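You operate a simulated robot arm through the tools that you are given. There is no shell and no other tool.

Carry out the task below with a simulated robot arm. There is one attempt and no reset: what you move stays moved.

JOB
Pile some things up. At the end: the yellow grease brush is on the top of the side table; the white small tub with black lid from the upkeep bench top is on the top of the side table, with the silver bush housing from there on top of it and the brown caked flakes on top of that; whatever was shut is shut again. Leave all else as you found it, and nothing knocked over. Set down upright: small tub with black lid.

It is judged by the outcome, as a careful person would: the job done as asked, and still so three seconds after it is handed in. It fails if anything else is knocked over, pushed out of place, dropped, spilled or broken. A push-on lid holds only when it is set on centred and level and pressed home; a screw cap is set on level and turned clockwise until tight.

ROBOT AND FRAMES
A 7-joint arm with a two-finger parallel gripper, fixed in place. Base frame: the origin is on the floor under the middle of its stand, x ahead of it, y to its left, z up; the work surface is at about z = 0.86. Units: m, degrees, N and s.
It reaches about 1.372 m from its shoulder. Its first joint turns from -149.0 to 149.0 degrees. Payload 3.43 kg.
Tool frame: the origin (TCP) lies between the finger pads and is the grasp point; the fingertips stand 0.03 m ahead of it; z points along the fingers, y is the line along which they close. Largest opening 0.094 m; finger width 0.028, thickness 0.01; the body of the gripper, 0.05 by 0.096 m, starts 0.055 m behind the TCP.
Orientation is that of the tool frame in the base frame, as a unit quaternion [x, y, z, w]. With the fingers straight down and closing along the base's y, the tool's x points along the base's -x, its y along +y and its z along -z.

CONTROLS
- The arm moves only by the tool apply_moves. Its argument "series" is a list of rows, each a list of 3 entries, a list of its own where there are three numbers: the shift along the base's x, y, z in m, then the turn, a rotation vector about the base's x, y, z in degrees, then the gripper command, from -1 (fully open) to 1 (shut), values between in proportion. In form: [[[x, y, z], [wx, wy, wz], jaw], ...]. A call has 1 to 20 rows; each row shifts and turns the commanded pose from where the row before left it. Each row takes 0.2 s and may step no farther than 0.05 m and 8.6 degrees from the row before; otherwise, or with a gripper value out of range, the whole call is refused. A pose out of reach is approached as far as the arm can. The call stops where the force on the tool passes 40 N (or 10 N more than at its start, if that is more) or the arm is blocked; 0.2 s more then pass. The fingers move at their own pace (about 0.045 m/s each) and stop on an object; they squeeze with about 42 N. The grip force told is the motor's: it shows also when the fingers shut on nothing. Time passes only in rows, and 0.2 s behind the last, so rows that do not move let the fingers close. It gives the time, the measured TCP pose, the force on the tool (base axes), the opening and the grip force at its end, in the units of the frame above (readings bear some noise), with the torque about the TCP (base axes, N m) and any sound that the robot's microphone picked up, and new pictures: "pictures" is both (left out), scene, wrist or none.
- Cameras (640 x 400 px; columns grow to the right, rows downward): "scene" is fixed at [0.0508, 0.6496, 1.4317]; the picture's right is [0.47, -0.88, 0.00], its down [-0.70, -0.37, -0.61] and it looks along [0.53, 0.29, -0.80] (base axes); focal length 244 px, centre (320, 200). "wrist" rides on the gripper at [0.076, 0.014, -0.103] in the tool frame; the picture's right is [-0.18, 0.98, 0.00], its down [-0.75, -0.14, -0.64] and it looks along [-0.63, -0.12, 0.77] (tool axes); focal length 243 px, centre (320, 200). There is no depth. A picture from a camera that has moved, and an enlarged one, comes with that camera's place and axes in the base frame and with its lens.
- inspect(camera, box): a new picture of the part [left, top, right, bottom] of that camera's present view, enlarged. It takes no simulated time.
- close_job(): hands the job in; it is judged then, once.

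Nothing tells you positions but the pictures and the camera data. Unless the task says otherwise, let go and move clear before handing in.

The tools are called after ">>>" by a JSON object that holds its "name" and its "arguments". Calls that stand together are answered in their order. apply_moves: Moves the arm, as the interface text tells. Its arguments: {"type":"object","properties":{"series":{"type":"array"},"pictures":{"type":"string","enum":["both","scene","wrist","none"]}},"required":["series"]} The other tools are called the same way: inspect (camera, box) takes an enlarged picture of a part of a camera's view; close_job () hands the job in.

At the start:

```text
t: 0.0
position: [0.5163, 0.8431, 1.1572]
ee_rot: [-0.001, 1.0, 0.0, 0.0]
force: [-0.7, 0.6, 0.3]
moment: [-0.02, -0.01, -0.01]
finger_gap: 0.0942
grip_force: 0.0
```

scene: 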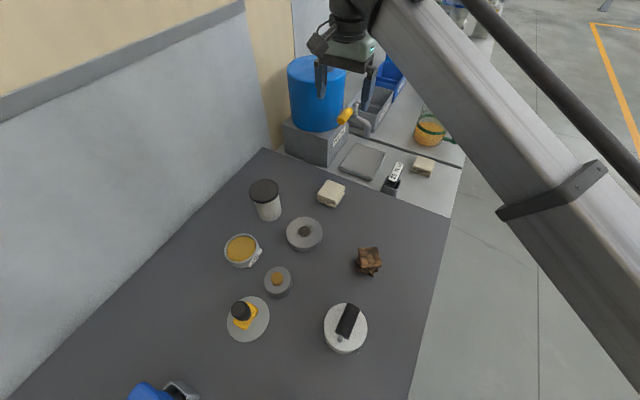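
wrist: 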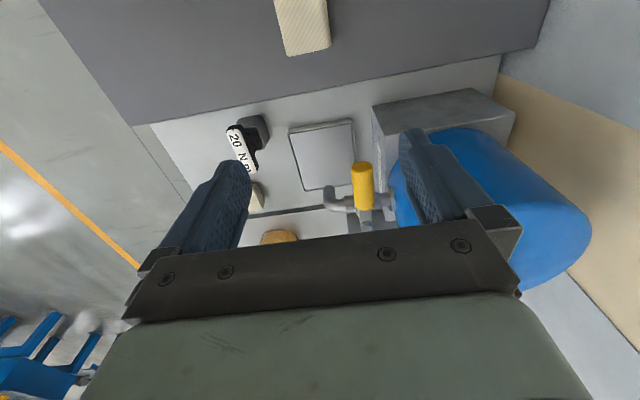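

I see a dark bench top with several small items (tub with black lid, bowl, ring parts, flakes, brush on a saucer) and a second lighter surface further away. I will enlarge the scene view to identify each thing before moving.

>>> {"name": "inspect", "arguments": {"camera": "scene", "box": [200, 160, 420, 300]}}

>>> {"name": "inspect", "arguments": {"camera": "scene", "box": [100, 260, 420, 400]}}

>>> {"name": "inspect", "arguments": {"camera": "scene", "box": [260, 40, 480, 220]}}

>>> {"name": "inspect", "arguments": {"camera": "wrist", "box": [120, 0, 520, 250]}}

```text
2.86 times, centred on (310, 230) of scene
camera zoom: at [0.0508, 0.6496, 1.4317], right [0.47, -0.88, 0.0], down [-0.7, -0.37, -0.61], along [0.53, 0.29, -0.8], focal length 698 px, centre (349, 114)
```

zoom: 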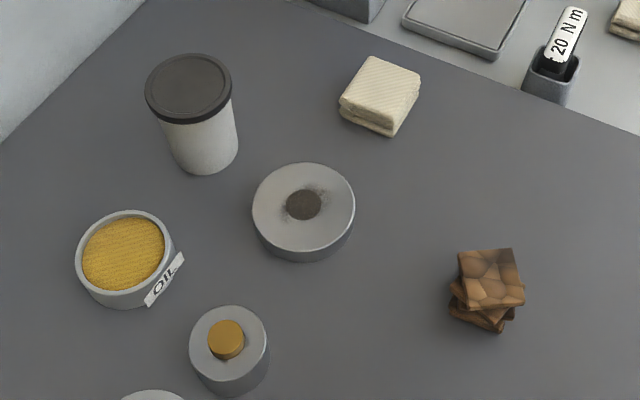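

```text
2.00 times, centred on (260, 330) of scene
camera zoom: at [0.0508, 0.6496, 1.4317], right [0.47, -0.88, 0.0], down [-0.7, -0.37, -0.61], along [0.53, 0.29, -0.8], focal length 488 px, centre (440, -60)
```

zoom: 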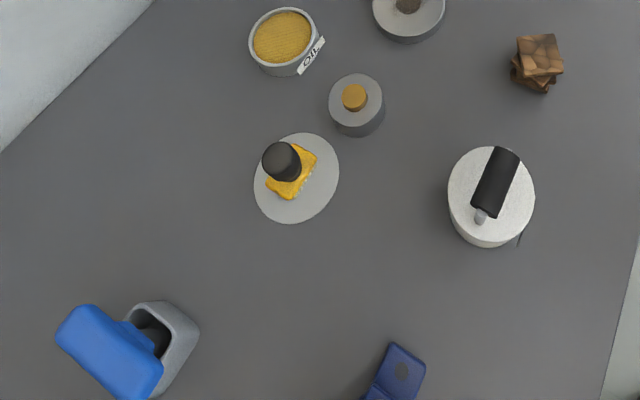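

```text
2.22 times, centred on (370, 130) of scene
camera zoom: at [0.0508, 0.6496, 1.4317], right [0.47, -0.88, 0.0], down [-0.7, -0.37, -0.61], along [0.53, 0.29, -0.8], focal length 543 px, centre (209, 356)
```

zoom: 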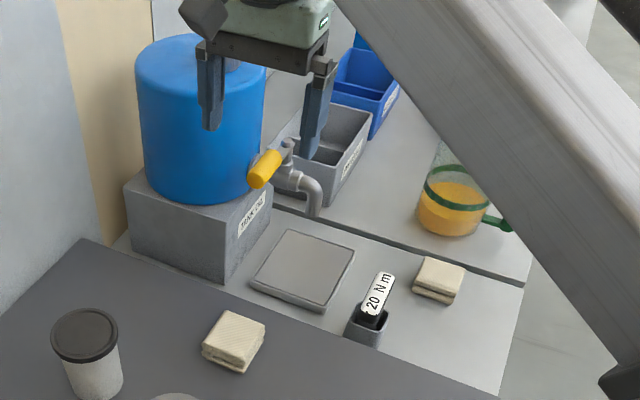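

```text
1.60 times, centred on (320, 125) of wrist
camera zoom: at [0.4393, 0.8568, 1.2606], right [0.18, 0.98, 0.0], down [0.75, -0.14, 0.64], along [0.63, -0.12, -0.77], focal length 388 px, centre (320, 320)
```

zoom: 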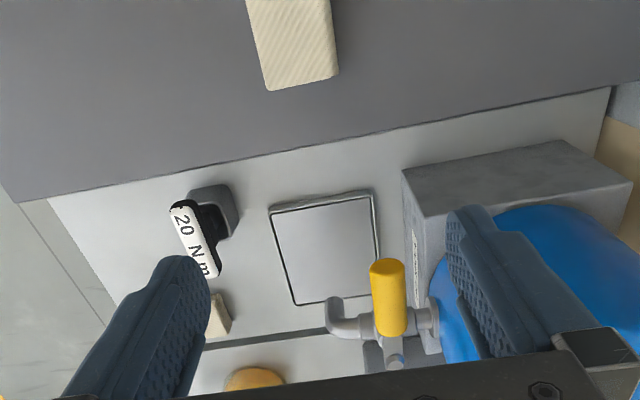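

The dark top holds the tub, a silver wheel-like part, brown flakes, and a yellow thing with a black knob on a saucer; the paler tables beyond hold a tray, torque wrench, tank and bins. I'll raise and draw back the arm to survey with the wrist camera.

>>> {"name": "apply_moves", "arguments": {"series": [[[-0.04, 0, 0.03], [0, 0, 0], -1], [[-0.04, 0, 0.03], [0, 0, 0], -1], [[-0.04, 0, 0.03], [0, 0, 0], -1], [[-0.04, 0, 0.03], [0, 0, 0], -1], [[-0.04, 0, 0.03], [0, 0, 0], -1], [[-0.04, 0, 0.03], [0, 0, 0], -1]]}}

```text
t: 1.4
position: [0.2872, 0.8757, 1.2725]
ee_rot: [-0.001, 1.0, 0.021, 0.006]
force: [-0.6, 0.1, -0.4]
moment: [-0.01, -0.02, 0.01]
finger_gap: 0.0942
grip_force: 0.0
out of reach, approached as far as the arm can: row 3, 4, 5, 6
camera wrist: at [0.2084, 0.8866, 1.3745], right [0.18, 0.98, 0.04], down [0.75, -0.17, 0.64], along [0.64, -0.09, -0.76], focal length 243 px, centre (320, 200)
```

scene: 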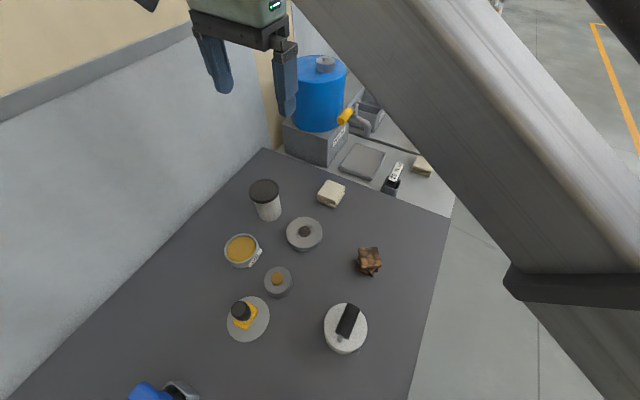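
wrist: 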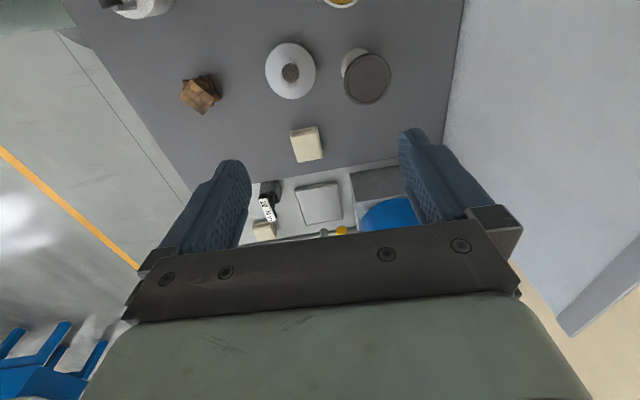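

The dark top spans roughly y 0.5–1.1 with the wall on the far side. Next I swing toward the front of the robot to look for other tables.

>>> {"name": "apply_moves", "arguments": {"series": [[[0.02, -0.04, -0.01], [0, 0, 0], -1], [[0.02, -0.04, -0.01], [0, 0, 0], -1], [[0.02, -0.04, -0.01], [0, 0, 0], -1], [[0.02, -0.04, 0], [0, 0, 0], -1], [[0.02, -0.04, 0], [0, 0, 0], -1], [[0.02, -0.04, 0], [0, 0, 0], -1], [[0.02, -0.04, 0], [0, 0, 0], -1], [[0.02, -0.04, 0], [0, 0, 0], -1], [[0.02, -0.04, 0], [0, 0, 0], -1], [[0.02, -0.04, 0], [0, 0, 0], -1]]}}

```text
t: 3.6
position: [0.5104, 0.5217, 1.1347]
ee_rot: [-0.001, 1.0, 0.003, 0.004]
force: [0.7, 1.2, 0.6]
moment: [-0.02, 0.01, -0.03]
finger_gap: 0.0941
grip_force: 0.1
out of reach, approached as far as the arm can: row 1, 2, 3, 4, 5, 6, 7, 8, 9, 10
camera wrist: at [0.433, 0.5349, 1.2374], right [0.18, 0.98, 0.01], down [0.75, -0.15, 0.65], along [0.64, -0.11, -0.76], focal length 243 px, centre (320, 200)
```

scene: 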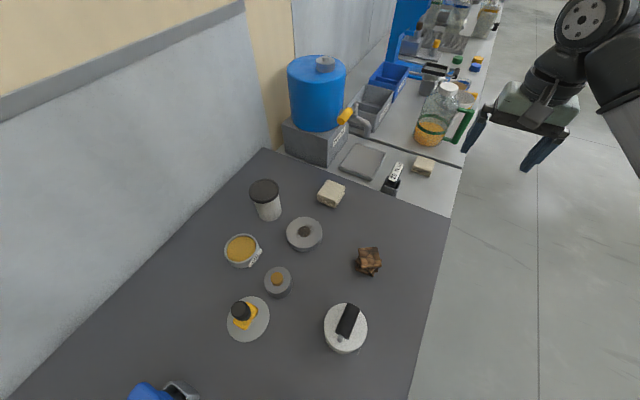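
wrist: 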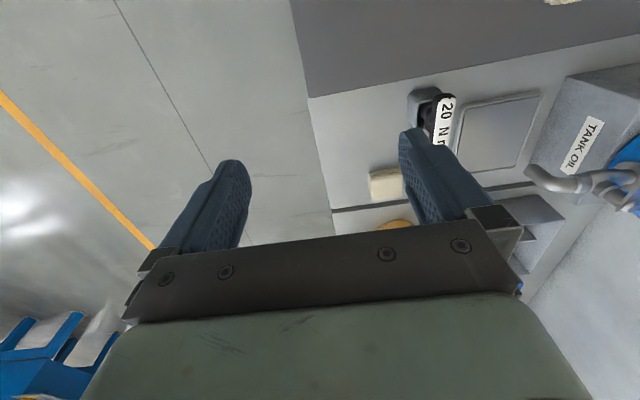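

The view beyond shows a long row of pale tables with bins and bottles. I will come lower, swing to the right and turn the wrist to look for other surfaces on the robot's right side.

>>> {"name": "apply_moves", "arguments": {"series": [[[0, -0.04, -0.02], [0, 0, -8], -1], [[0, -0.04, -0.02], [0, 0, -8], -1], [[0, -0.04, -0.02], [0, 0, -8], -1], [[0, -0.04, -0.02], [0, 0, -8], -1], [[0, -0.04, -0.02], [0, 0, -8], -1], [[0, -0.04, 0], [0, 0, -8], -1], [[0, -0.04, 0], [0, 0, -8], -1], [[0, -0.04, 0], [0, 0, -8], -1]]}}

```text
t: 5.4
position: [0.5107, 0.2012, 1.0361]
ee_rot: [0.531, 0.847, 0.0, 0.0]
force: [-0.4, 0.4, 0.0]
moment: [0.0, 0.0, 0.0]
finger_gap: 0.094
grip_force: 0.1
camera wrist: at [0.4892, 0.277, 1.1384], right [0.96, 0.26, 0.0], down [0.2, -0.74, 0.64], along [0.17, -0.62, -0.77], focal length 243 px, centre (320, 200)
```

scene: 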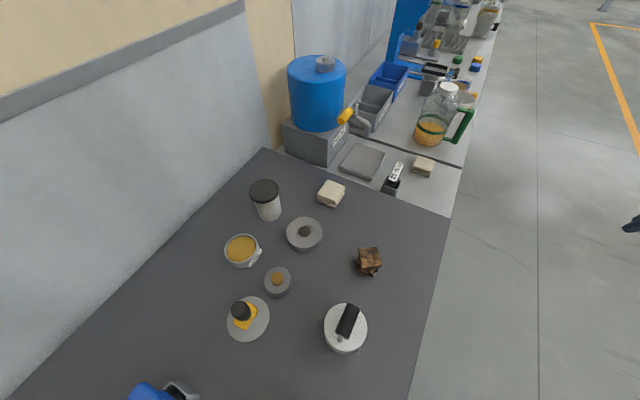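
wrist: 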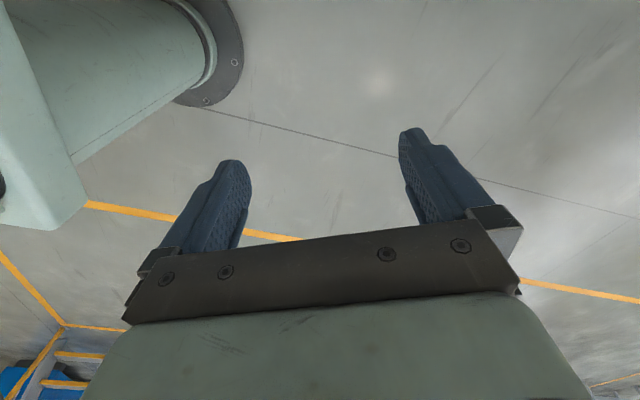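

Only floor is to the right of the robot. I swing back to the left and turn the wrist the other way to look at the near/back end of the dark bench.

>>> {"name": "apply_moves", "arguments": {"series": [[[-0.02, 0.035, 0.01], [0, 0, 8], -1], [[-0.02, 0.035, 0.01], [0, 0, 8], -1], [[-0.02, 0.035, 0.01], [0, 0, 8], -1], [[-0.02, 0.035, 0.01], [0, 0, 8], -1], [[-0.02, 0.035, 0.01], [0, 0, 8], -1], [[-0.02, 0.035, 0.01], [0, 0, 8], -1], [[-0.02, 0.035, 0.01], [0, 0, 8], -1], [[-0.02, 0.035, 0], [0, 0, 8], -1], [[-0.02, 0.035, 0], [0, 0, 8], -1], [[-0.02, 0.03, 0], [0, 0, 8], -1], [[0, 0, 0], [0, 0, 8], -1], [[0, 0, 0], [0, 0, 8], -1], [[0, 0, 0], [0, 0, 8], -1], [[0, 0, 0], [0, 0, 8], -1], [[0, 0, 0], [0, 0, 8], -1], [[0, 0, 0], [0, 0, 8], -1]]}}

```text
t: 8.8
position: [0.322, 0.558, 1.0734]
ee_rot: [-0.531, 0.847, 0.0, 0.0]
force: [0.0, 0.4, -0.8]
moment: [0.0, 0.01, 0.01]
finger_gap: 0.094
grip_force: 0.0
out of reach, approached as far as the arm can: row 1, 2, 3, 4, 5, 6
camera wrist: at [0.2762, 0.4949, 1.1751], right [-0.8, 0.59, 0.0], down [0.46, 0.62, 0.64], along [0.38, 0.52, -0.77], focal length 243 px, centre (320, 200)
```

scene: 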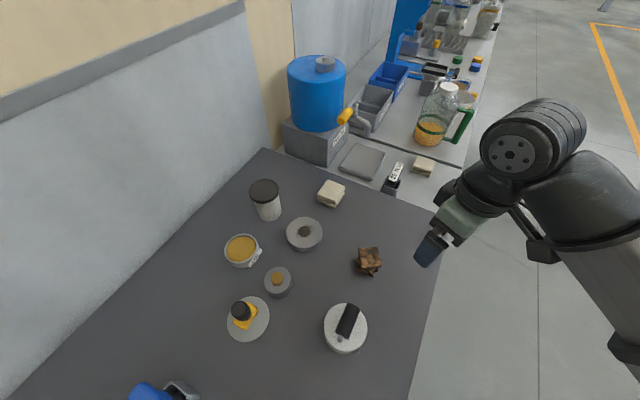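
wrist: 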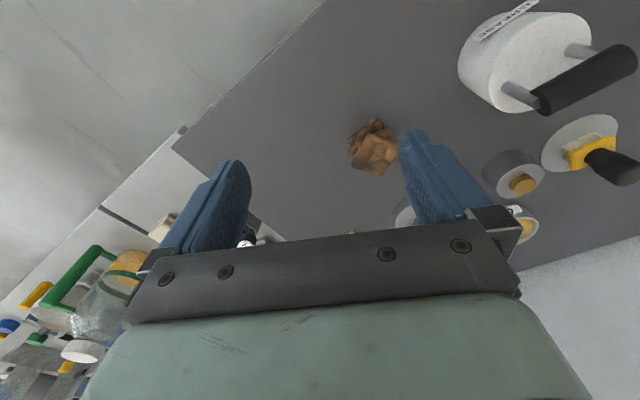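

The yellow brush with a black knob stands on a saucer. I continue turning to view the near end of the bench, and zoom in.

>>> {"name": "inspect", "arguments": {"camera": "wrist", "box": [340, 0, 640, 190]}}

>>> {"name": "apply_moves", "arguments": {"series": [[[0, 0, 0], [0, 0, 8], -1], [[0, 0, 0], [0, 0, 8], -1], [[0, 0, 0], [0, 0, 8], -1], [[0, 0, 0], [0, 0, 8], -1], [[0, 0, 0], [0, 0, 8], -1], [[0, 0, 0], [0, 0, 8], -1], [[0, 0, 0], [0, 0, 8], -1]], "pictures": "wrist"}}

```text
2.11 times, centred on (490, 95) of wrist
camera zoom: at [0.2762, 0.4949, 1.1751], right [-0.8, 0.59, 0.0], down [0.46, 0.62, 0.64], along [0.38, 0.52, -0.77], focal length 511 px, centre (-38, 421)
```

zoom: 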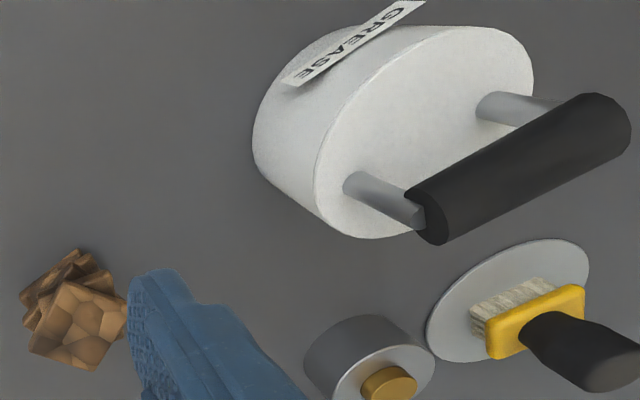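

```text
t: 10.4
position: [0.3224, 0.5576, 1.071]
ee_rot: [0.866, -0.499, 0.0, -0.001]
force: [-0.1, 0.7, 0.3]
moment: [-0.02, 0.0, 0.02]
finger_gap: 0.0942
grip_force: 0.0
camera wrist: at [0.3479, 0.4841, 1.175], right [-0.94, -0.33, 0.0], down [-0.26, 0.72, 0.64], along [-0.21, 0.6, -0.77], focal length 243 px, centre (320, 200)
```

wrist: 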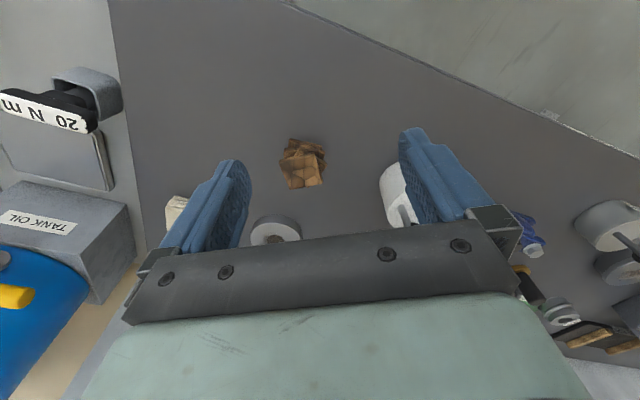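

A white "GREASE" tin with bail handle, and the yellow brush lying bristle-down with a black handle on a saucer. More things are at the near end of the bench; I keep turning.

>>> {"name": "apply_moves", "arguments": {"series": [[[0, -0.02, 0], [0, 0, 8], -1], [[0, -0.02, 0], [0, 0, 8], -1], [[0, -0.02, 0], [0, 0, 8], -1], [[0, -0.02, 0], [0, 0, 8], -1], [[0, 0, 0], [0, 0, 8], -1], [[0, 0, 0], [0, 0, 8], -1], [[0, 0, 0], [0, 0, 8], -1]], "pictures": "wrist"}}

```text
t: 12.0
position: [0.3239, 0.4816, 1.0641]
ee_rot: [0.999, -0.033, 0.002, -0.003]
force: [0.3, -0.8, -0.4]
moment: [0.01, 0.01, 0.0]
finger_gap: 0.0941
grip_force: 0.1
out of reach, approached as far as the arm can: row 4
camera wrist: at [0.3988, 0.4613, 1.1667], right [-0.25, -0.97, -0.01], down [-0.74, 0.19, 0.64], along [-0.62, 0.16, -0.77], focal length 243 px, centre (320, 200)
```

wrist: 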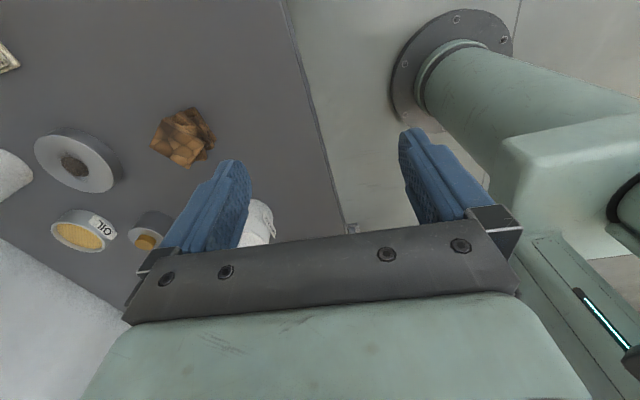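

The robot stand is at right; the bench continues toward -x. I move over the bench's near end to see what stands there.

>>> {"name": "apply_moves", "arguments": {"series": [[[-0.02, 0.035, 0.005], [0, 0, 0], -1], [[-0.02, 0.035, 0.005], [0, 0, 0], -1], [[-0.02, 0.035, 0.005], [0, 0, 0], -1], [[-0.02, 0.035, 0.005], [0, 0, 0], -1], [[-0.02, 0.035, 0.005], [0, 0, 0], -1], [[-0.02, 0.035, 0.005], [0, 0, 0], -1], [[-0.03, 0.02, 0.005], [0, 0, 0], -1], [[-0.03, 0.02, 0.005], [0, 0, 0], -1], [[-0.03, 0.02, 0.005], [0, 0, 0], -1], [[-0.03, 0.02, 0.005], [0, 0, 0], -1]]}}

```text
t: 14.2
position: [0.0843, 0.7715, 1.1146]
ee_rot: [0.999, -0.035, 0.0, 0.0]
force: [-0.1, -0.6, 0.6]
moment: [-0.02, 0.0, 0.02]
finger_gap: 0.0939
grip_force: 0.1
camera wrist: at [0.1585, 0.7513, 1.2182], right [-0.25, -0.97, 0.0], down [-0.74, 0.19, 0.64], along [-0.62, 0.16, -0.77], focal length 243 px, centre (320, 200)
```

scene: 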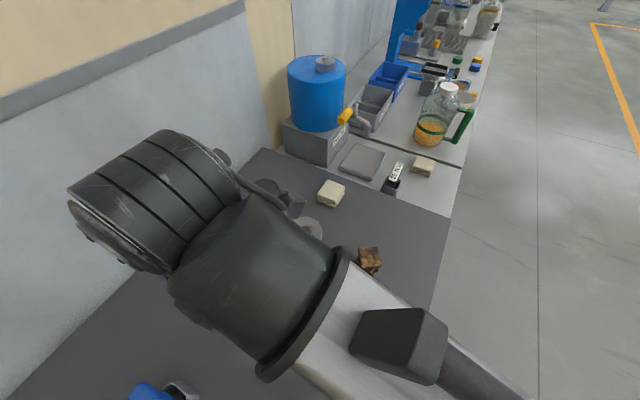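
wrist: 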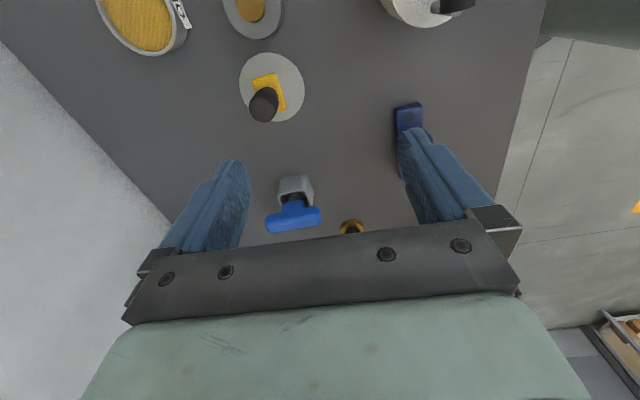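

There are further items (a blue handle in a holder, a blue block, a gold thing) toward -x. I move farther back to see the whole near end.

>>> {"name": "apply_moves", "arguments": {"series": [[[-0.045, -0.01, 0.005], [0, 0, 0], -1], [[-0.045, -0.01, 0.005], [0, 0, 0], -1], [[-0.045, -0.01, 0.005], [0, 0, 0], -1], [[-0.045, -0.01, 0.005], [0, 0, 0], -1], [[-0.045, -0.01, 0.005], [0, 0, 0], -1], [[-0.045, -0.01, 0.005], [0, 0, 0], -1], [[-0.045, -0.01, 0.005], [0, 0, 0], -1]]}}

```text
t: 15.8
position: [-0.2294, 0.7004, 1.1491]
ee_rot: [0.999, -0.035, -0.001, 0.0]
force: [0.1, -0.5, -0.1]
moment: [-0.01, 0.01, -0.01]
finger_gap: 0.0941
grip_force: 0.0
camera wrist: at [-0.1558, 0.6807, 1.2514], right [-0.25, -0.97, 0.0], down [-0.74, 0.19, 0.64], along [-0.62, 0.16, -0.77], focal length 243 px, centre (320, 200)
```

scene: 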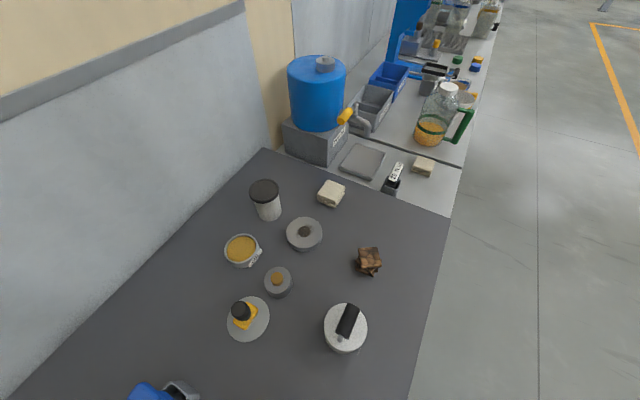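
wrist: 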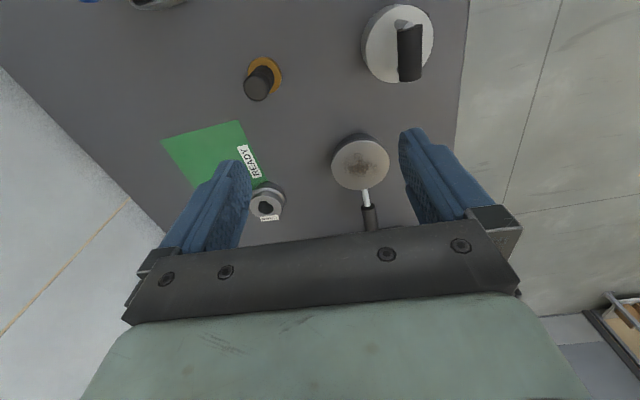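

The bench is long: another tin with handle, another brush-like thing, a green "READY" mat, a small ring and a pan with residue. I keep going and turn a bit more to see the thing at the lower right.

>>> {"name": "inspect", "arguments": {"camera": "wrist", "box": [140, 0, 460, 240]}}

>>> {"name": "apply_moves", "arguments": {"series": [[[-0.04, -0.025, 0], [0, 0, 4], -1], [[-0.04, -0.025, 0], [0, 0, 4], -1], [[-0.04, -0.025, 0], [0, 0, 4], -1], [[-0.04, -0.025, 0], [0, 0, 4], -1], [[-0.04, -0.025, 0], [0, 0, 4], -1], [[-0.04, -0.025, 0], [0, 0, 4], -1]], "pictures": "wrist"}}

```text
1.67 times, centred on (300, 120) of wrist
camera zoom: at [-0.1558, 0.6807, 1.2514], right [-0.25, -0.97, 0.0], down [-0.74, 0.19, 0.64], along [-0.62, 0.16, -0.77], focal length 404 px, centre (353, 333)
```

zoom: 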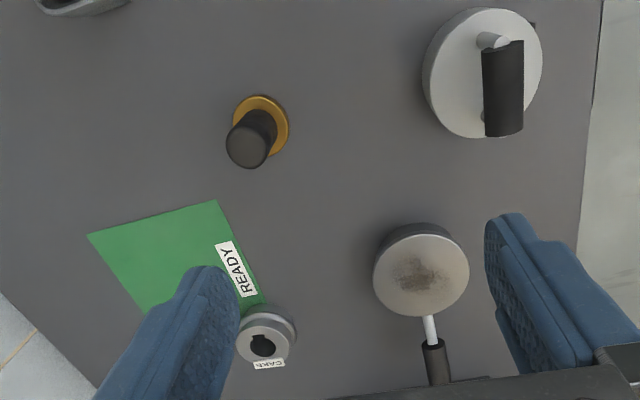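

```text
t: 17.2
position: [-0.4691, 0.5502, 1.1482]
ee_rot: [0.985, 0.174, -0.001, 0.0]
force: [-0.2, -0.9, -0.3]
moment: [-0.02, 0.03, -0.04]
finger_gap: 0.0939
grip_force: 0.0
camera wrist: at [-0.3945, 0.5631, 1.2505], right [0.16, -0.99, 0.0], down [-0.76, -0.13, 0.64], along [-0.63, -0.1, -0.77], focal length 243 px, centre (320, 200)
```

wrist: 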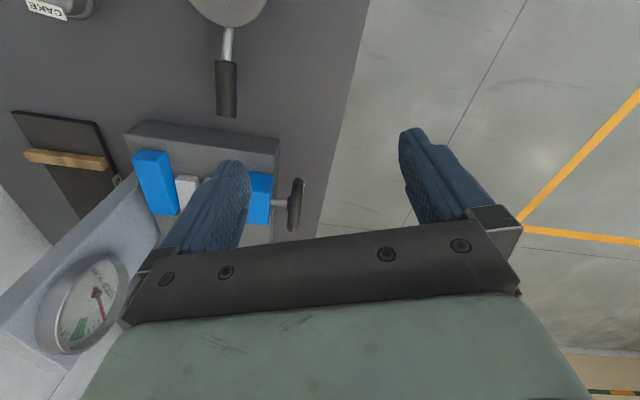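

There's a vise-like block with a gauge and another blade tool at the far -x end. I continue turning to look behind the robot.

>>> {"name": "apply_moves", "arguments": {"series": [[[-0.02, -0.04, 0], [0, 0, 6], -1], [[-0.02, -0.04, 0], [0, 0, 6], -1], [[-0.02, -0.04, 0], [0, 0, 6], -1], [[-0.02, -0.04, 0], [0, 0, 6], -1], [[-0.02, -0.04, 0], [0, 0, 6], -1], [[0, -0.04, 0], [0, 0, 6], -1], [[0, -0.04, 0], [0, 0, 6], -1], [[0, -0.04, 0], [0, 0, 6], -1]], "pictures": "wrist"}}

```text
t: 19.0
position: [-0.5016, 0.3617, 1.1161]
ee_rot: [0.828, 0.56, -0.002, -0.004]
force: [0.6, 0.4, -1.0]
moment: [0.0, -0.02, -0.02]
finger_gap: 0.0937
grip_force: 0.1
out of reach, approached as far as the arm can: row 4, 5, 6, 7, 8
camera wrist: at [-0.4603, 0.4279, 1.2193], right [0.84, -0.54, -0.01], down [-0.41, -0.65, 0.64], along [-0.35, -0.54, -0.77], focal length 243 px, centre (320, 200)
```

wrist: 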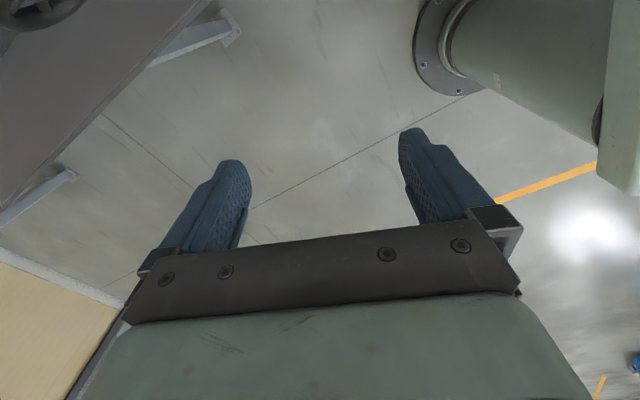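

Nothing but floor lies behind, so the pale table adjoining the bench's +x end (with tray, torque wrench and oil tank) must be the side table. I return over the bench, unwinding the wrist, to take close-ups of the candidates.

>>> {"name": "apply_moves", "arguments": {"series": [[[0.02, 0.03, 0.005], [0, 0, -8], -1], [[0.02, 0.03, 0.005], [0, 0, -8], -1], [[0.02, 0.03, 0.005], [0, 0, -8], -1], [[0.02, 0.03, 0.005], [0, 0, -8], -1], [[0.02, 0.03, 0.005], [0, 0, -8], -1], [[0.02, 0.03, 0.005], [0, 0, -8], -1], [[0.03, 0.03, 0.005], [0, 0, -8], -1], [[0.03, 0.03, 0.005], [0, 0, -8], -1], [[0.04, 0.02, 0], [0, 0, -8], -1], [[0.04, 0.02, 0], [0, 0, -8], -1], [[0.04, 0.01, 0], [0, 0, -8], -1], [[0.04, 0.01, 0], [0, 0, -8], -1]], "pictures": "wrist"}}

```text
t: 21.6
position: [-0.1663, 0.67, 1.1393]
ee_rot: [0.97, -0.243, -0.003, -0.006]
force: [-0.8, 0.3, -0.3]
moment: [0.02, -0.01, -0.02]
finger_gap: 0.0944
grip_force: 0.1
out of reach, approached as far as the arm can: row 1, 2, 4, 7, 11
camera wrist: at [-0.1076, 0.6201, 1.2416], right [-0.63, -0.78, -0.01], down [-0.6, 0.47, 0.65], along [-0.5, 0.41, -0.76], focal length 243 px, centre (320, 200)
```

wrist: 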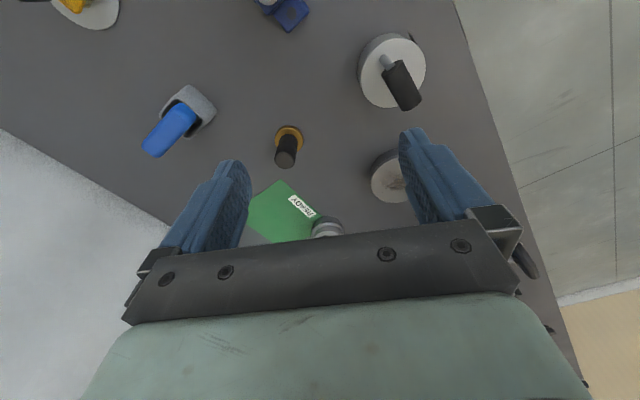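

>>> {"name": "inspect", "arguments": {"camera": "wrist", "box": [100, 0, 460, 240]}}

>>> {"name": "apply_moves", "arguments": {"series": [[[0.04, 0.005, 0], [0, 0, -8], -1], [[0.04, 0.005, 0], [0, 0, -8], -1], [[0.04, 0.005, 0], [0, 0, -8], -1], [[0.04, 0.005, 0], [0, 0, -8], -1], [[0.04, 0.005, 0], [0, 0, -8], -1], [[0.04, 0.005, 0], [0, 0, -8], -1]], "pictures": "wrist"}}

```text
1.67 times, centred on (280, 120) of wrist
camera zoom: at [-0.1076, 0.6201, 1.2416], right [-0.63, -0.78, -0.01], down [-0.6, 0.47, 0.65], along [-0.5, 0.41, -0.76], focal length 404 px, centre (387, 333)
```

zoom: 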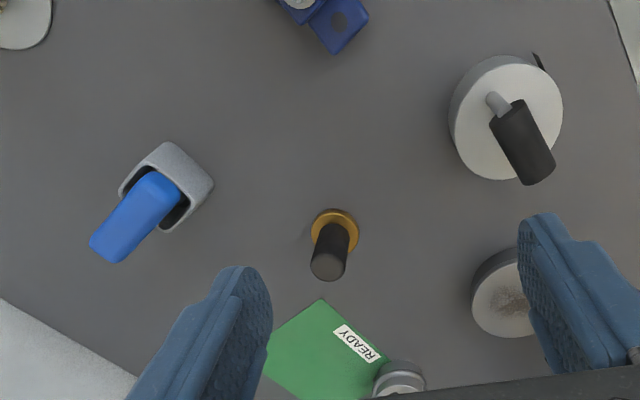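

```text
t: 22.1
position: [-0.1083, 0.6809, 1.1359]
ee_rot: [0.942, -0.334, -0.003, -0.007]
force: [-2.2, 3.8, -6.6]
moment: [-0.09, -0.09, -0.04]
finger_gap: 0.0942
grip_force: 0.1
out of reach, approached as far as the arm can: row 1
stopped in row 2: the force on the tool passed its limit at 69 N (the readings are from after the stop); the commanded pose is now the measured one
camera wrist: at [-0.0579, 0.6197, 1.2374], right [-0.76, -0.65, -0.01], down [-0.49, 0.58, 0.65], along [-0.42, 0.5, -0.76], focal length 243 px, centre (320, 200)
```

wrist: 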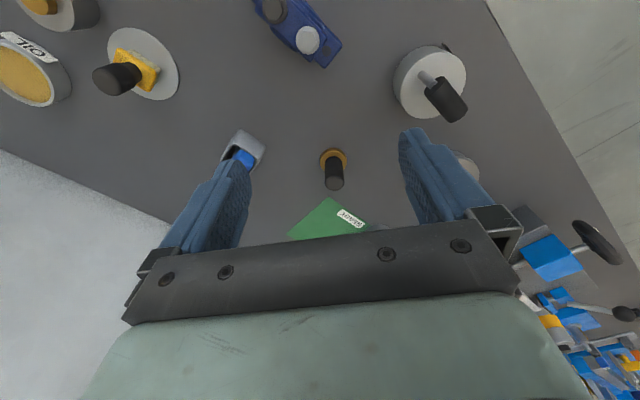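

The force limit tripped in mid-air, perhaps from a sudden joint movement. I'll check the scene picture before going on.

>>> {"name": "apply_moves", "arguments": {"series": [[[0, 0, 0], [0, 0, 0], -1]]}}

```text
t: 22.6
position: [-0.1075, 0.6797, 1.1361]
ee_rot: [0.942, -0.335, -0.002, -0.006]
force: [-3.0, 7.0, -8.4]
moment: [-0.26, 0.05, 0.11]
finger_gap: 0.0943
grip_force: 0.1
camera wrist: at [-0.0579, 0.6197, 1.2375], right [-0.76, -0.65, -0.01], down [-0.5, 0.58, 0.65], along [-0.42, 0.5, -0.76], focal length 243 px, centre (320, 200)
```

scene: 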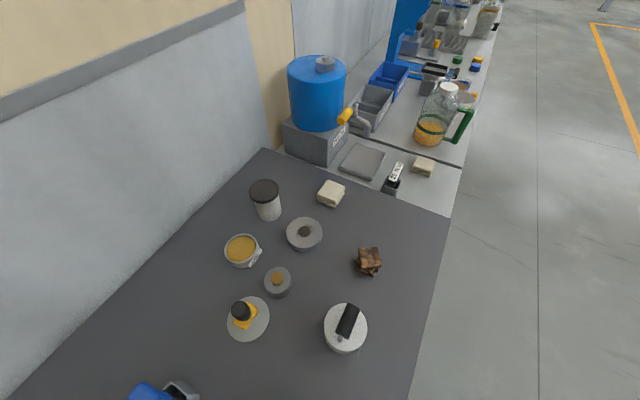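
wrist: 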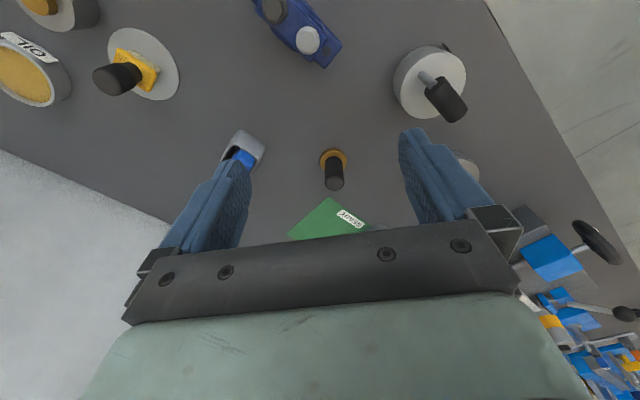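

The scene looks undisturbed; the arm is probably folded near its limits at this height and radius. I move outward and lower, watching the force.

>>> {"name": "apply_moves", "arguments": {"series": [[[0, 0.02, -0.01], [0, 0, 0], -1], [[0, 0.02, -0.01], [0, 0, 0], -1]], "pictures": "none"}}

```text
t: 23.1
position: [-0.1083, 0.7197, 1.1143]
ee_rot: [0.942, -0.335, -0.002, -0.007]
force: [-0.5, -0.3, -0.2]
moment: [0.0, -0.03, 0.02]
finger_gap: 0.094
grip_force: 0.1
```

Force is clear again. I continue along the bench at a larger radius, unwinding the wrist.

>>> {"name": "apply_moves", "arguments": {"series": [[[0.035, 0.015, 0], [0, 0, -8], -1], [[0.035, 0.015, 0], [0, 0, -8], -1], [[0.035, 0.01, 0], [0, 0, -8], -1], [[0.035, 0.01, 0], [0, 0, -8], -1], [[0.035, 0.01, 0], [0, 0, -8], -1], [[0.03, 0, 0], [0, 0, -8], -1], [[0.03, 0, 0], [0, 0, -8], -1]], "pictures": "wrist"}}

```text
t: 24.8
position: [0.1277, 0.7806, 1.1157]
ee_rot: [-0.674, 0.739, -0.001, 0.007]
force: [0.5, -0.2, 0.3]
moment: [-0.01, -0.01, -0.03]
finger_gap: 0.094
grip_force: 0.1
camera wrist: at [0.1052, 0.7044, 1.2178], right [-0.96, 0.27, -0.01], down [0.2, 0.73, 0.65], along [0.18, 0.62, -0.76], focal length 243 px, centre (320, 200)
```

wrist: 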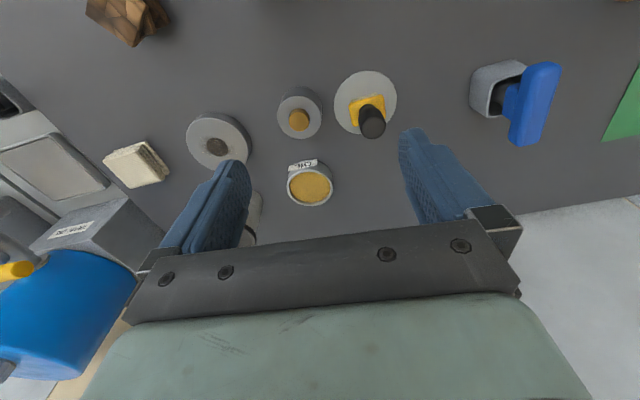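

>>> {"name": "inspect", "arguments": {"camera": "wrist", "box": [170, 50, 420, 210]}}

>>> {"name": "inspect", "arguments": {"camera": "wrist", "box": [0, 0, 260, 200]}}

```text
2.50 times, centred on (295, 130) of wrist
camera zoom: at [0.1052, 0.7044, 1.2178], right [-0.96, 0.27, -0.01], down [0.2, 0.73, 0.65], along [0.18, 0.62, -0.76], focal length 606 px, centre (382, 375)
```

zoom: 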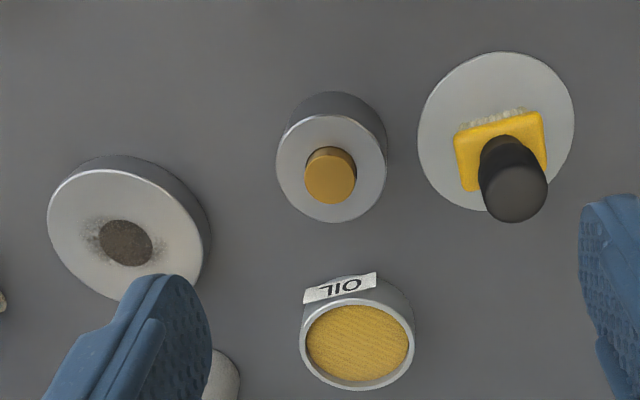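

```text
2.00 times, centred on (130, 100) of wrist
camera zoom: at [0.1052, 0.7044, 1.2178], right [-0.96, 0.27, -0.01], down [0.2, 0.73, 0.65], along [0.18, 0.62, -0.76], focal length 485 px, centre (700, 400)
```

zoom: 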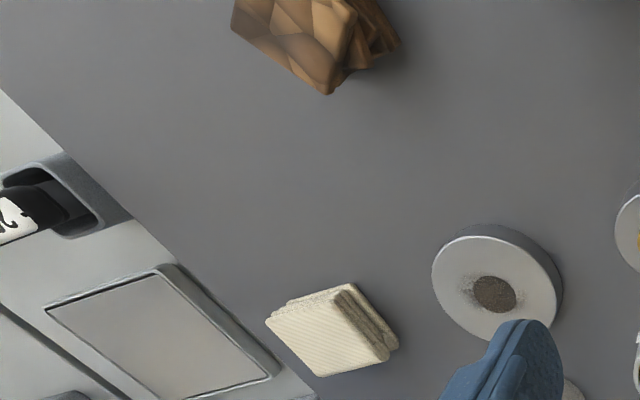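

The silver cylinder with a brass bush in its bore looks like the bush housing; the wider disc with a dirty centre is something else. I now turn the camera to +x and look over the side table for free space and its height.

>>> {"name": "apply_moves", "arguments": {"series": [[[0.02, 0, 0], [0, 0, -8], -1], [[0.02, 0, 0], [0, 0, -8], -1], [[0.025, 0, 0], [0, 0, -8], -1], [[0.025, 0, 0], [0, 0, -8], -1], [[0.025, 0, 0], [0, 0, -8], -1], [[0.025, -0.01, 0], [0, 0, -8], -1], [[0.03, -0.01, 0], [0, 0, -8], -1], [[0.03, -0.02, 0], [0, 0, -8], -1], [[0.03, -0.02, 0], [0, 0, -8], -1], [[0.03, -0.02, 0], [0, 0, -8], -1], [[0.03, 0, 0], [0, 0, -5], -1]]}}

```text
t: 27.1
position: [0.4178, 0.7008, 1.1147]
ee_rot: [0.002, 1.0, -0.006, 0.005]
force: [-0.4, 0.6, 0.8]
moment: [-0.01, 0.01, 0.03]
finger_gap: 0.0941
grip_force: 0.3
camera wrist: at [0.3399, 0.7168, 1.2172], right [0.19, 0.98, -0.01], down [0.75, -0.14, 0.65], along [0.64, -0.13, -0.76], focal length 243 px, centre (320, 200)
```

scene: 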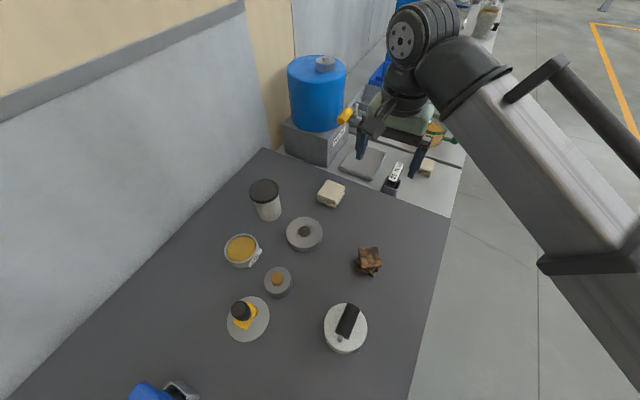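
wrist: 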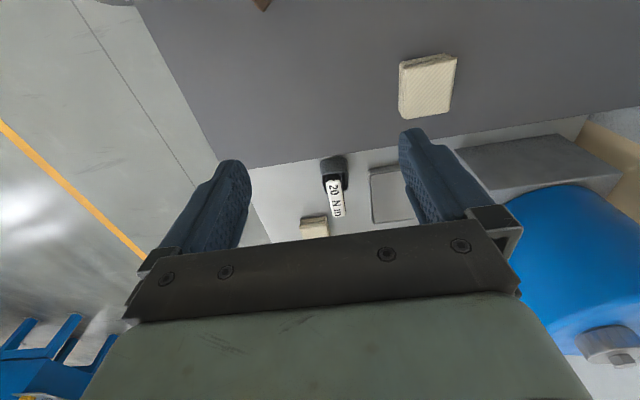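

The side table lies just beyond x≈0.55, a little lower than the bench. I move forward above it for a plan view.

>>> {"name": "apply_moves", "arguments": {"series": [[[0.04, -0.02, 0.005], [0, 0, 0], -1], [[0.04, -0.02, 0.005], [0, 0, 0], -1], [[0.04, -0.02, 0.005], [0, 0, 0], -1], [[0.04, -0.02, 0.005], [0, 0, 0], -1]]}}

```text
t: 28.1
position: [0.5777, 0.6198, 1.1347]
ee_rot: [0.001, 1.0, -0.005, 0.004]
force: [-0.5, -0.7, -0.1]
moment: [-0.01, 0.0, 0.03]
finger_gap: 0.0941
grip_force: 0.1
camera wrist: at [0.5003, 0.6356, 1.237], right [0.19, 0.98, -0.01], down [0.75, -0.14, 0.65], along [0.64, -0.13, -0.76], focal length 243 px, centre (320, 200)
```

scene: 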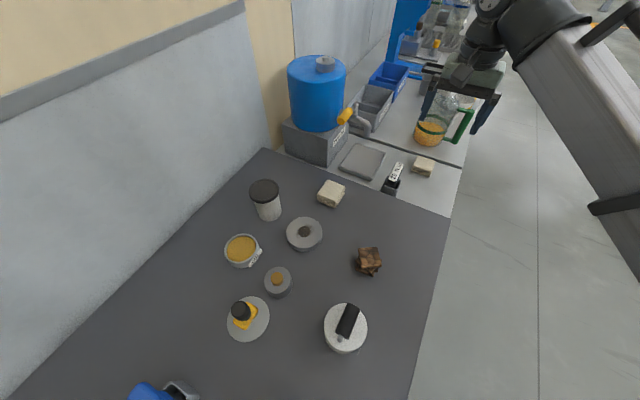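
wrist: 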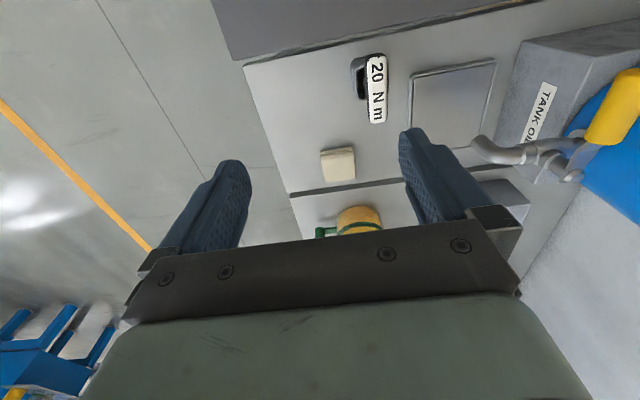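

>>> {"name": "inspect", "arguments": {"camera": "wrist", "box": [200, 0, 560, 230]}}

>>> {"name": "inspect", "arguments": {"camera": "scene", "box": [320, 20, 500, 220]}}

```text
1.74 times, centred on (380, 115) of wrist
camera zoom: at [0.5003, 0.6356, 1.237], right [0.19, 0.98, -0.01], down [0.75, -0.14, 0.65], along [0.64, -0.13, -0.76], focal length 422 px, centre (216, 348)
```

zoom: 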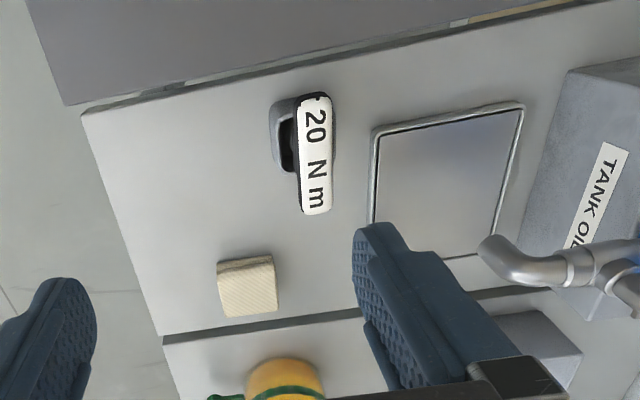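

```text
2.00 times, centred on (410, 120) of scene
camera zoom: at [0.0508, 0.6496, 1.4317], right [0.47, -0.88, 0.0], down [-0.7, -0.37, -0.61], along [0.53, 0.29, -0.8], focal length 488 px, centre (140, 360)
```

zoom: 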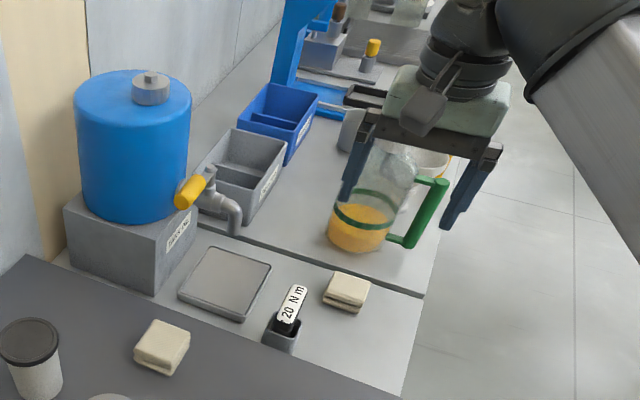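

The side table spans about x 0.565–0.85, y > 0.49 with top near z≈0.79; free space lies at its right front beside the torque driver and rag. I go back for a close look at the suspected bush housing and brush.

>>> {"name": "apply_moves", "arguments": {"series": [[[-0.042, 0.018, -0.008], [0, 0, 0], -1], [[-0.042, 0.018, -0.008], [0, 0, 0], -1], [[-0.042, 0.018, -0.008], [0, 0, 0], -1], [[-0.042, 0.018, -0.008], [0, 0, 0], -1], [[-0.042, 0.018, -0.008], [0, 0, 0], -1], [[-0.042, 0.018, -0.008], [0, 0, 0], -1], [[-0.042, 0.018, -0.008], [0, 0, 0], -1], [[-0.042, 0.018, -0.008], [0, 0, 0], -1], [[-0.042, 0.018, -0.008], [0, 0, 0], -1], [[-0.042, 0.018, -0.008], [0, 0, 0], -1]]}}

```text
t: 30.4
position: [0.1593, 0.8007, 1.0561]
ee_rot: [0.001, 1.0, -0.005, 0.005]
force: [0.5, 0.4, 0.6]
moment: [0.01, 0.05, -0.01]
finger_gap: 0.0942
grip_force: 0.1
camera wrist: at [0.08, 0.8155, 1.1579], right [0.19, 0.98, -0.01], down [0.75, -0.14, 0.65], along [0.64, -0.13, -0.76], focal length 243 px, centre (320, 200)
```

scene: 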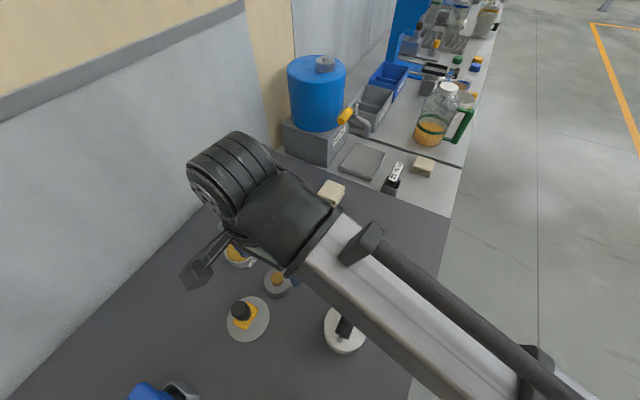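
wrist: 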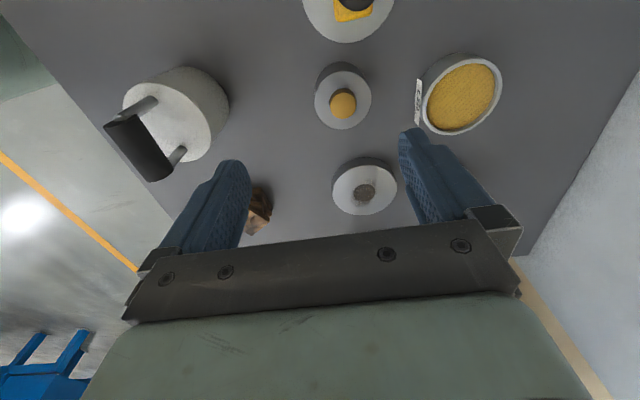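

>>> {"name": "inspect", "arguments": {"camera": "wrist", "box": [290, 40, 420, 225]}}

>>> {"name": "inspect", "arguments": {"camera": "wrist", "box": [80, 0, 520, 230]}}

```text
2.16 times, centred on (355, 132) of wrist
camera zoom: at [0.08, 0.8155, 1.1579], right [0.19, 0.98, -0.01], down [0.75, -0.14, 0.65], along [0.64, -0.13, -0.76], focal length 525 px, centre (244, 346)
```

zoom: 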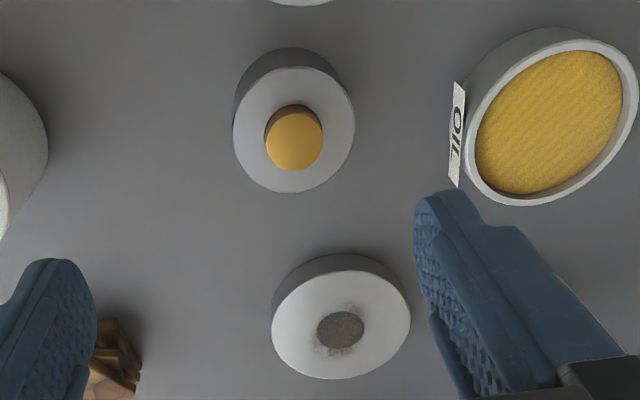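

```text
1.45 times, centred on (300, 115) of wrist
camera zoom: at [0.08, 0.8155, 1.1579], right [0.19, 0.98, -0.01], down [0.75, -0.14, 0.65], along [0.64, -0.13, -0.76], focal length 353 px, centre (349, 324)
```

zoom: 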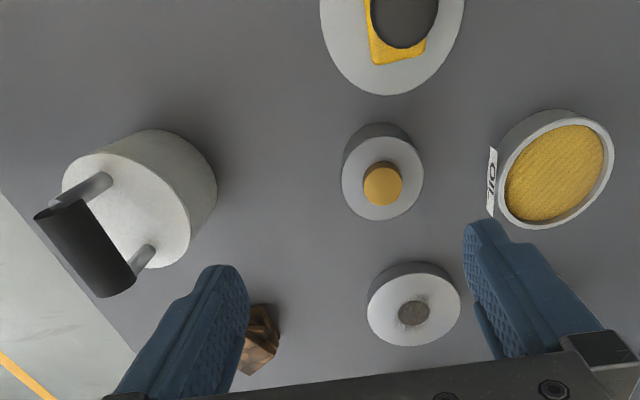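

The silver cylinder with the brass bush standing in its bore (about 0.059 m across) is the bush housing; the wide disc would not even fit the gripper. Next I back off in -x for a lower-angle view of the brush on its saucer.

>>> {"name": "apply_moves", "arguments": {"series": [[[-0.04, 0.015, 0], [0, 0, 0], -1], [[-0.04, 0.015, 0], [0, 0, 0], -1], [[-0.04, 0.015, 0], [0, 0, 0], -1], [[-0.04, 0.01, -0.01], [0, 0, 0], -1]], "pictures": "wrist"}}

>>> {"name": "inspect", "arguments": {"camera": "wrist", "box": [200, 50, 440, 230]}}

```text
t: 31.4
position: [-0.0022, 0.8556, 1.0461]
ee_rot: [0.002, 1.0, -0.004, 0.005]
force: [-0.3, 0.2, -0.6]
moment: [-0.02, 0.0, 0.02]
finger_gap: 0.0942
grip_force: 0.1
camera wrist: at [-0.0801, 0.8713, 1.1482], right [0.19, 0.98, -0.01], down [0.75, -0.14, 0.65], along [0.64, -0.13, -0.76], focal length 243 px, centre (320, 200)
```

wrist: 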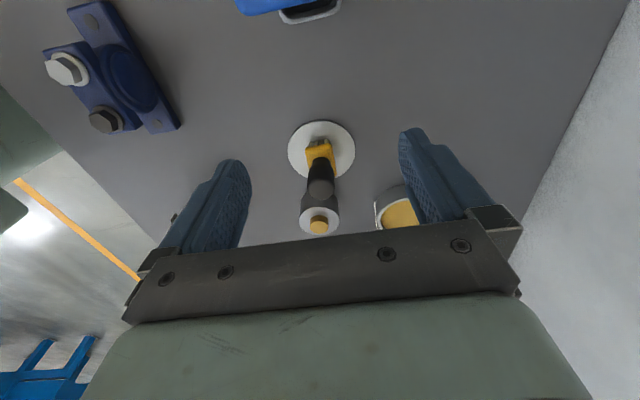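

```text
2.22 times, centred on (320, 140) of wrist
camera zoom: at [-0.0801, 0.8713, 1.1482], right [0.19, 0.98, -0.01], down [0.75, -0.14, 0.65], along [0.64, -0.13, -0.76], focal length 539 px, centre (320, 333)
```

zoom: 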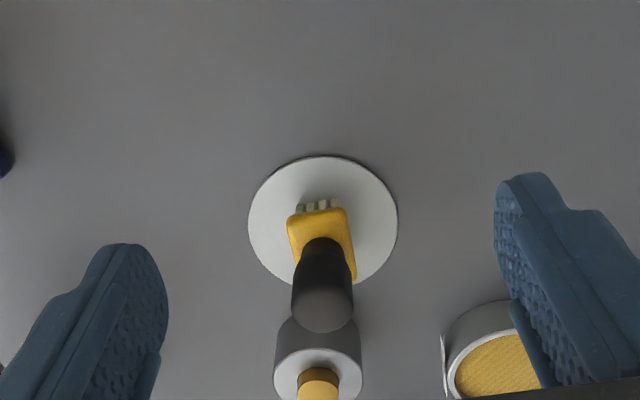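

The brush stands bristles-down with a black tapered handle, top at about (0.079, 0.840, 0.94), yellow block top near z 0.885. I move above it and check alignment.

>>> {"name": "apply_moves", "arguments": {"series": [[[0.04, -0.008, -0.01], [0, 0, 0], -1], [[0.041, -0.008, -0.02], [0, 0, 0], -1], [[0, 0, -0.015], [0, 0, 0], -1]]}}

>>> {"name": "inspect", "arguments": {"camera": "wrist", "box": [200, 0, 440, 230]}}

>>> {"name": "inspect", "arguments": {"camera": "scene", "box": [150, 220, 350, 370]}}

```text
t: 32.1
position: [0.0785, 0.8401, 0.9993]
ee_rot: [0.002, 1.0, -0.005, 0.005]
force: [-0.2, -0.4, -0.6]
moment: [0.03, -0.03, 0.01]
finger_gap: 0.0939
grip_force: 0.1
camera wrist: at [0.0014, 0.8553, 1.1013], right [0.19, 0.98, -0.01], down [0.75, -0.14, 0.65], along [0.64, -0.13, -0.76], focal length 243 px, centre (320, 200)
```

scene: 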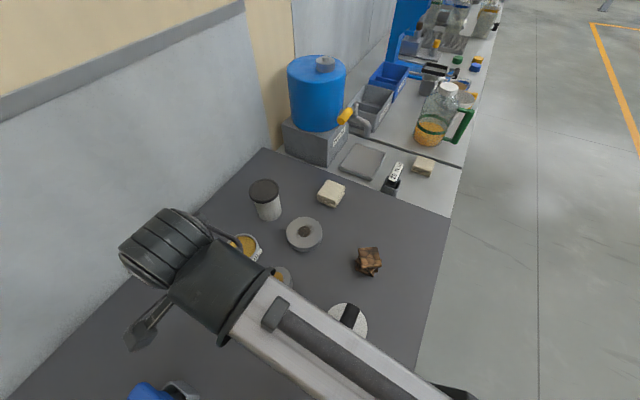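
wrist: 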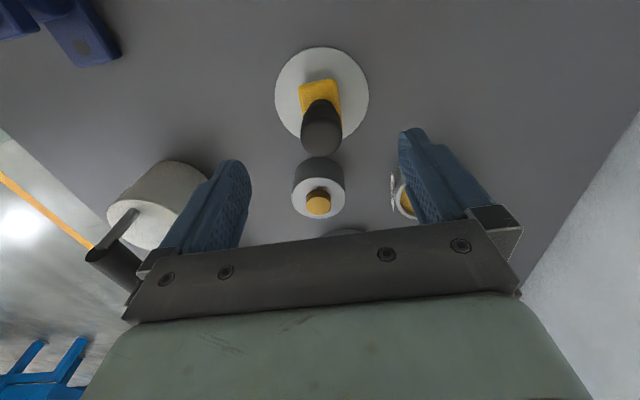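

```text
1.74 times, centred on (320, 115) of wrist
camera zoom: at [0.0014, 0.8553, 1.1013], right [0.19, 0.98, -0.01], down [0.75, -0.14, 0.65], along [0.64, -0.13, -0.76], focal length 422 px, centre (320, 348)
```

zoom: 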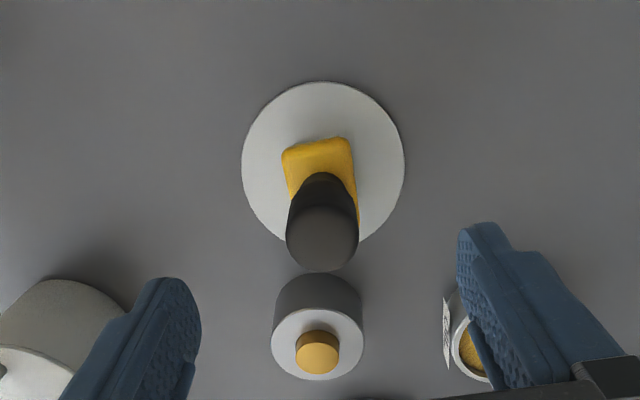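

```text
2.67 times, centred on (250, 295) of scene
camera zoom: at [0.0508, 0.6496, 1.4317], right [0.47, -0.88, 0.0], down [-0.7, -0.37, -0.61], along [0.53, 0.29, -0.8], focal length 651 px, centre (507, -53)
```

zoom: 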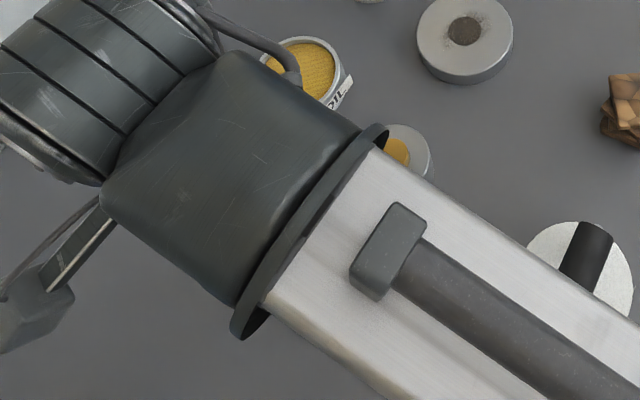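

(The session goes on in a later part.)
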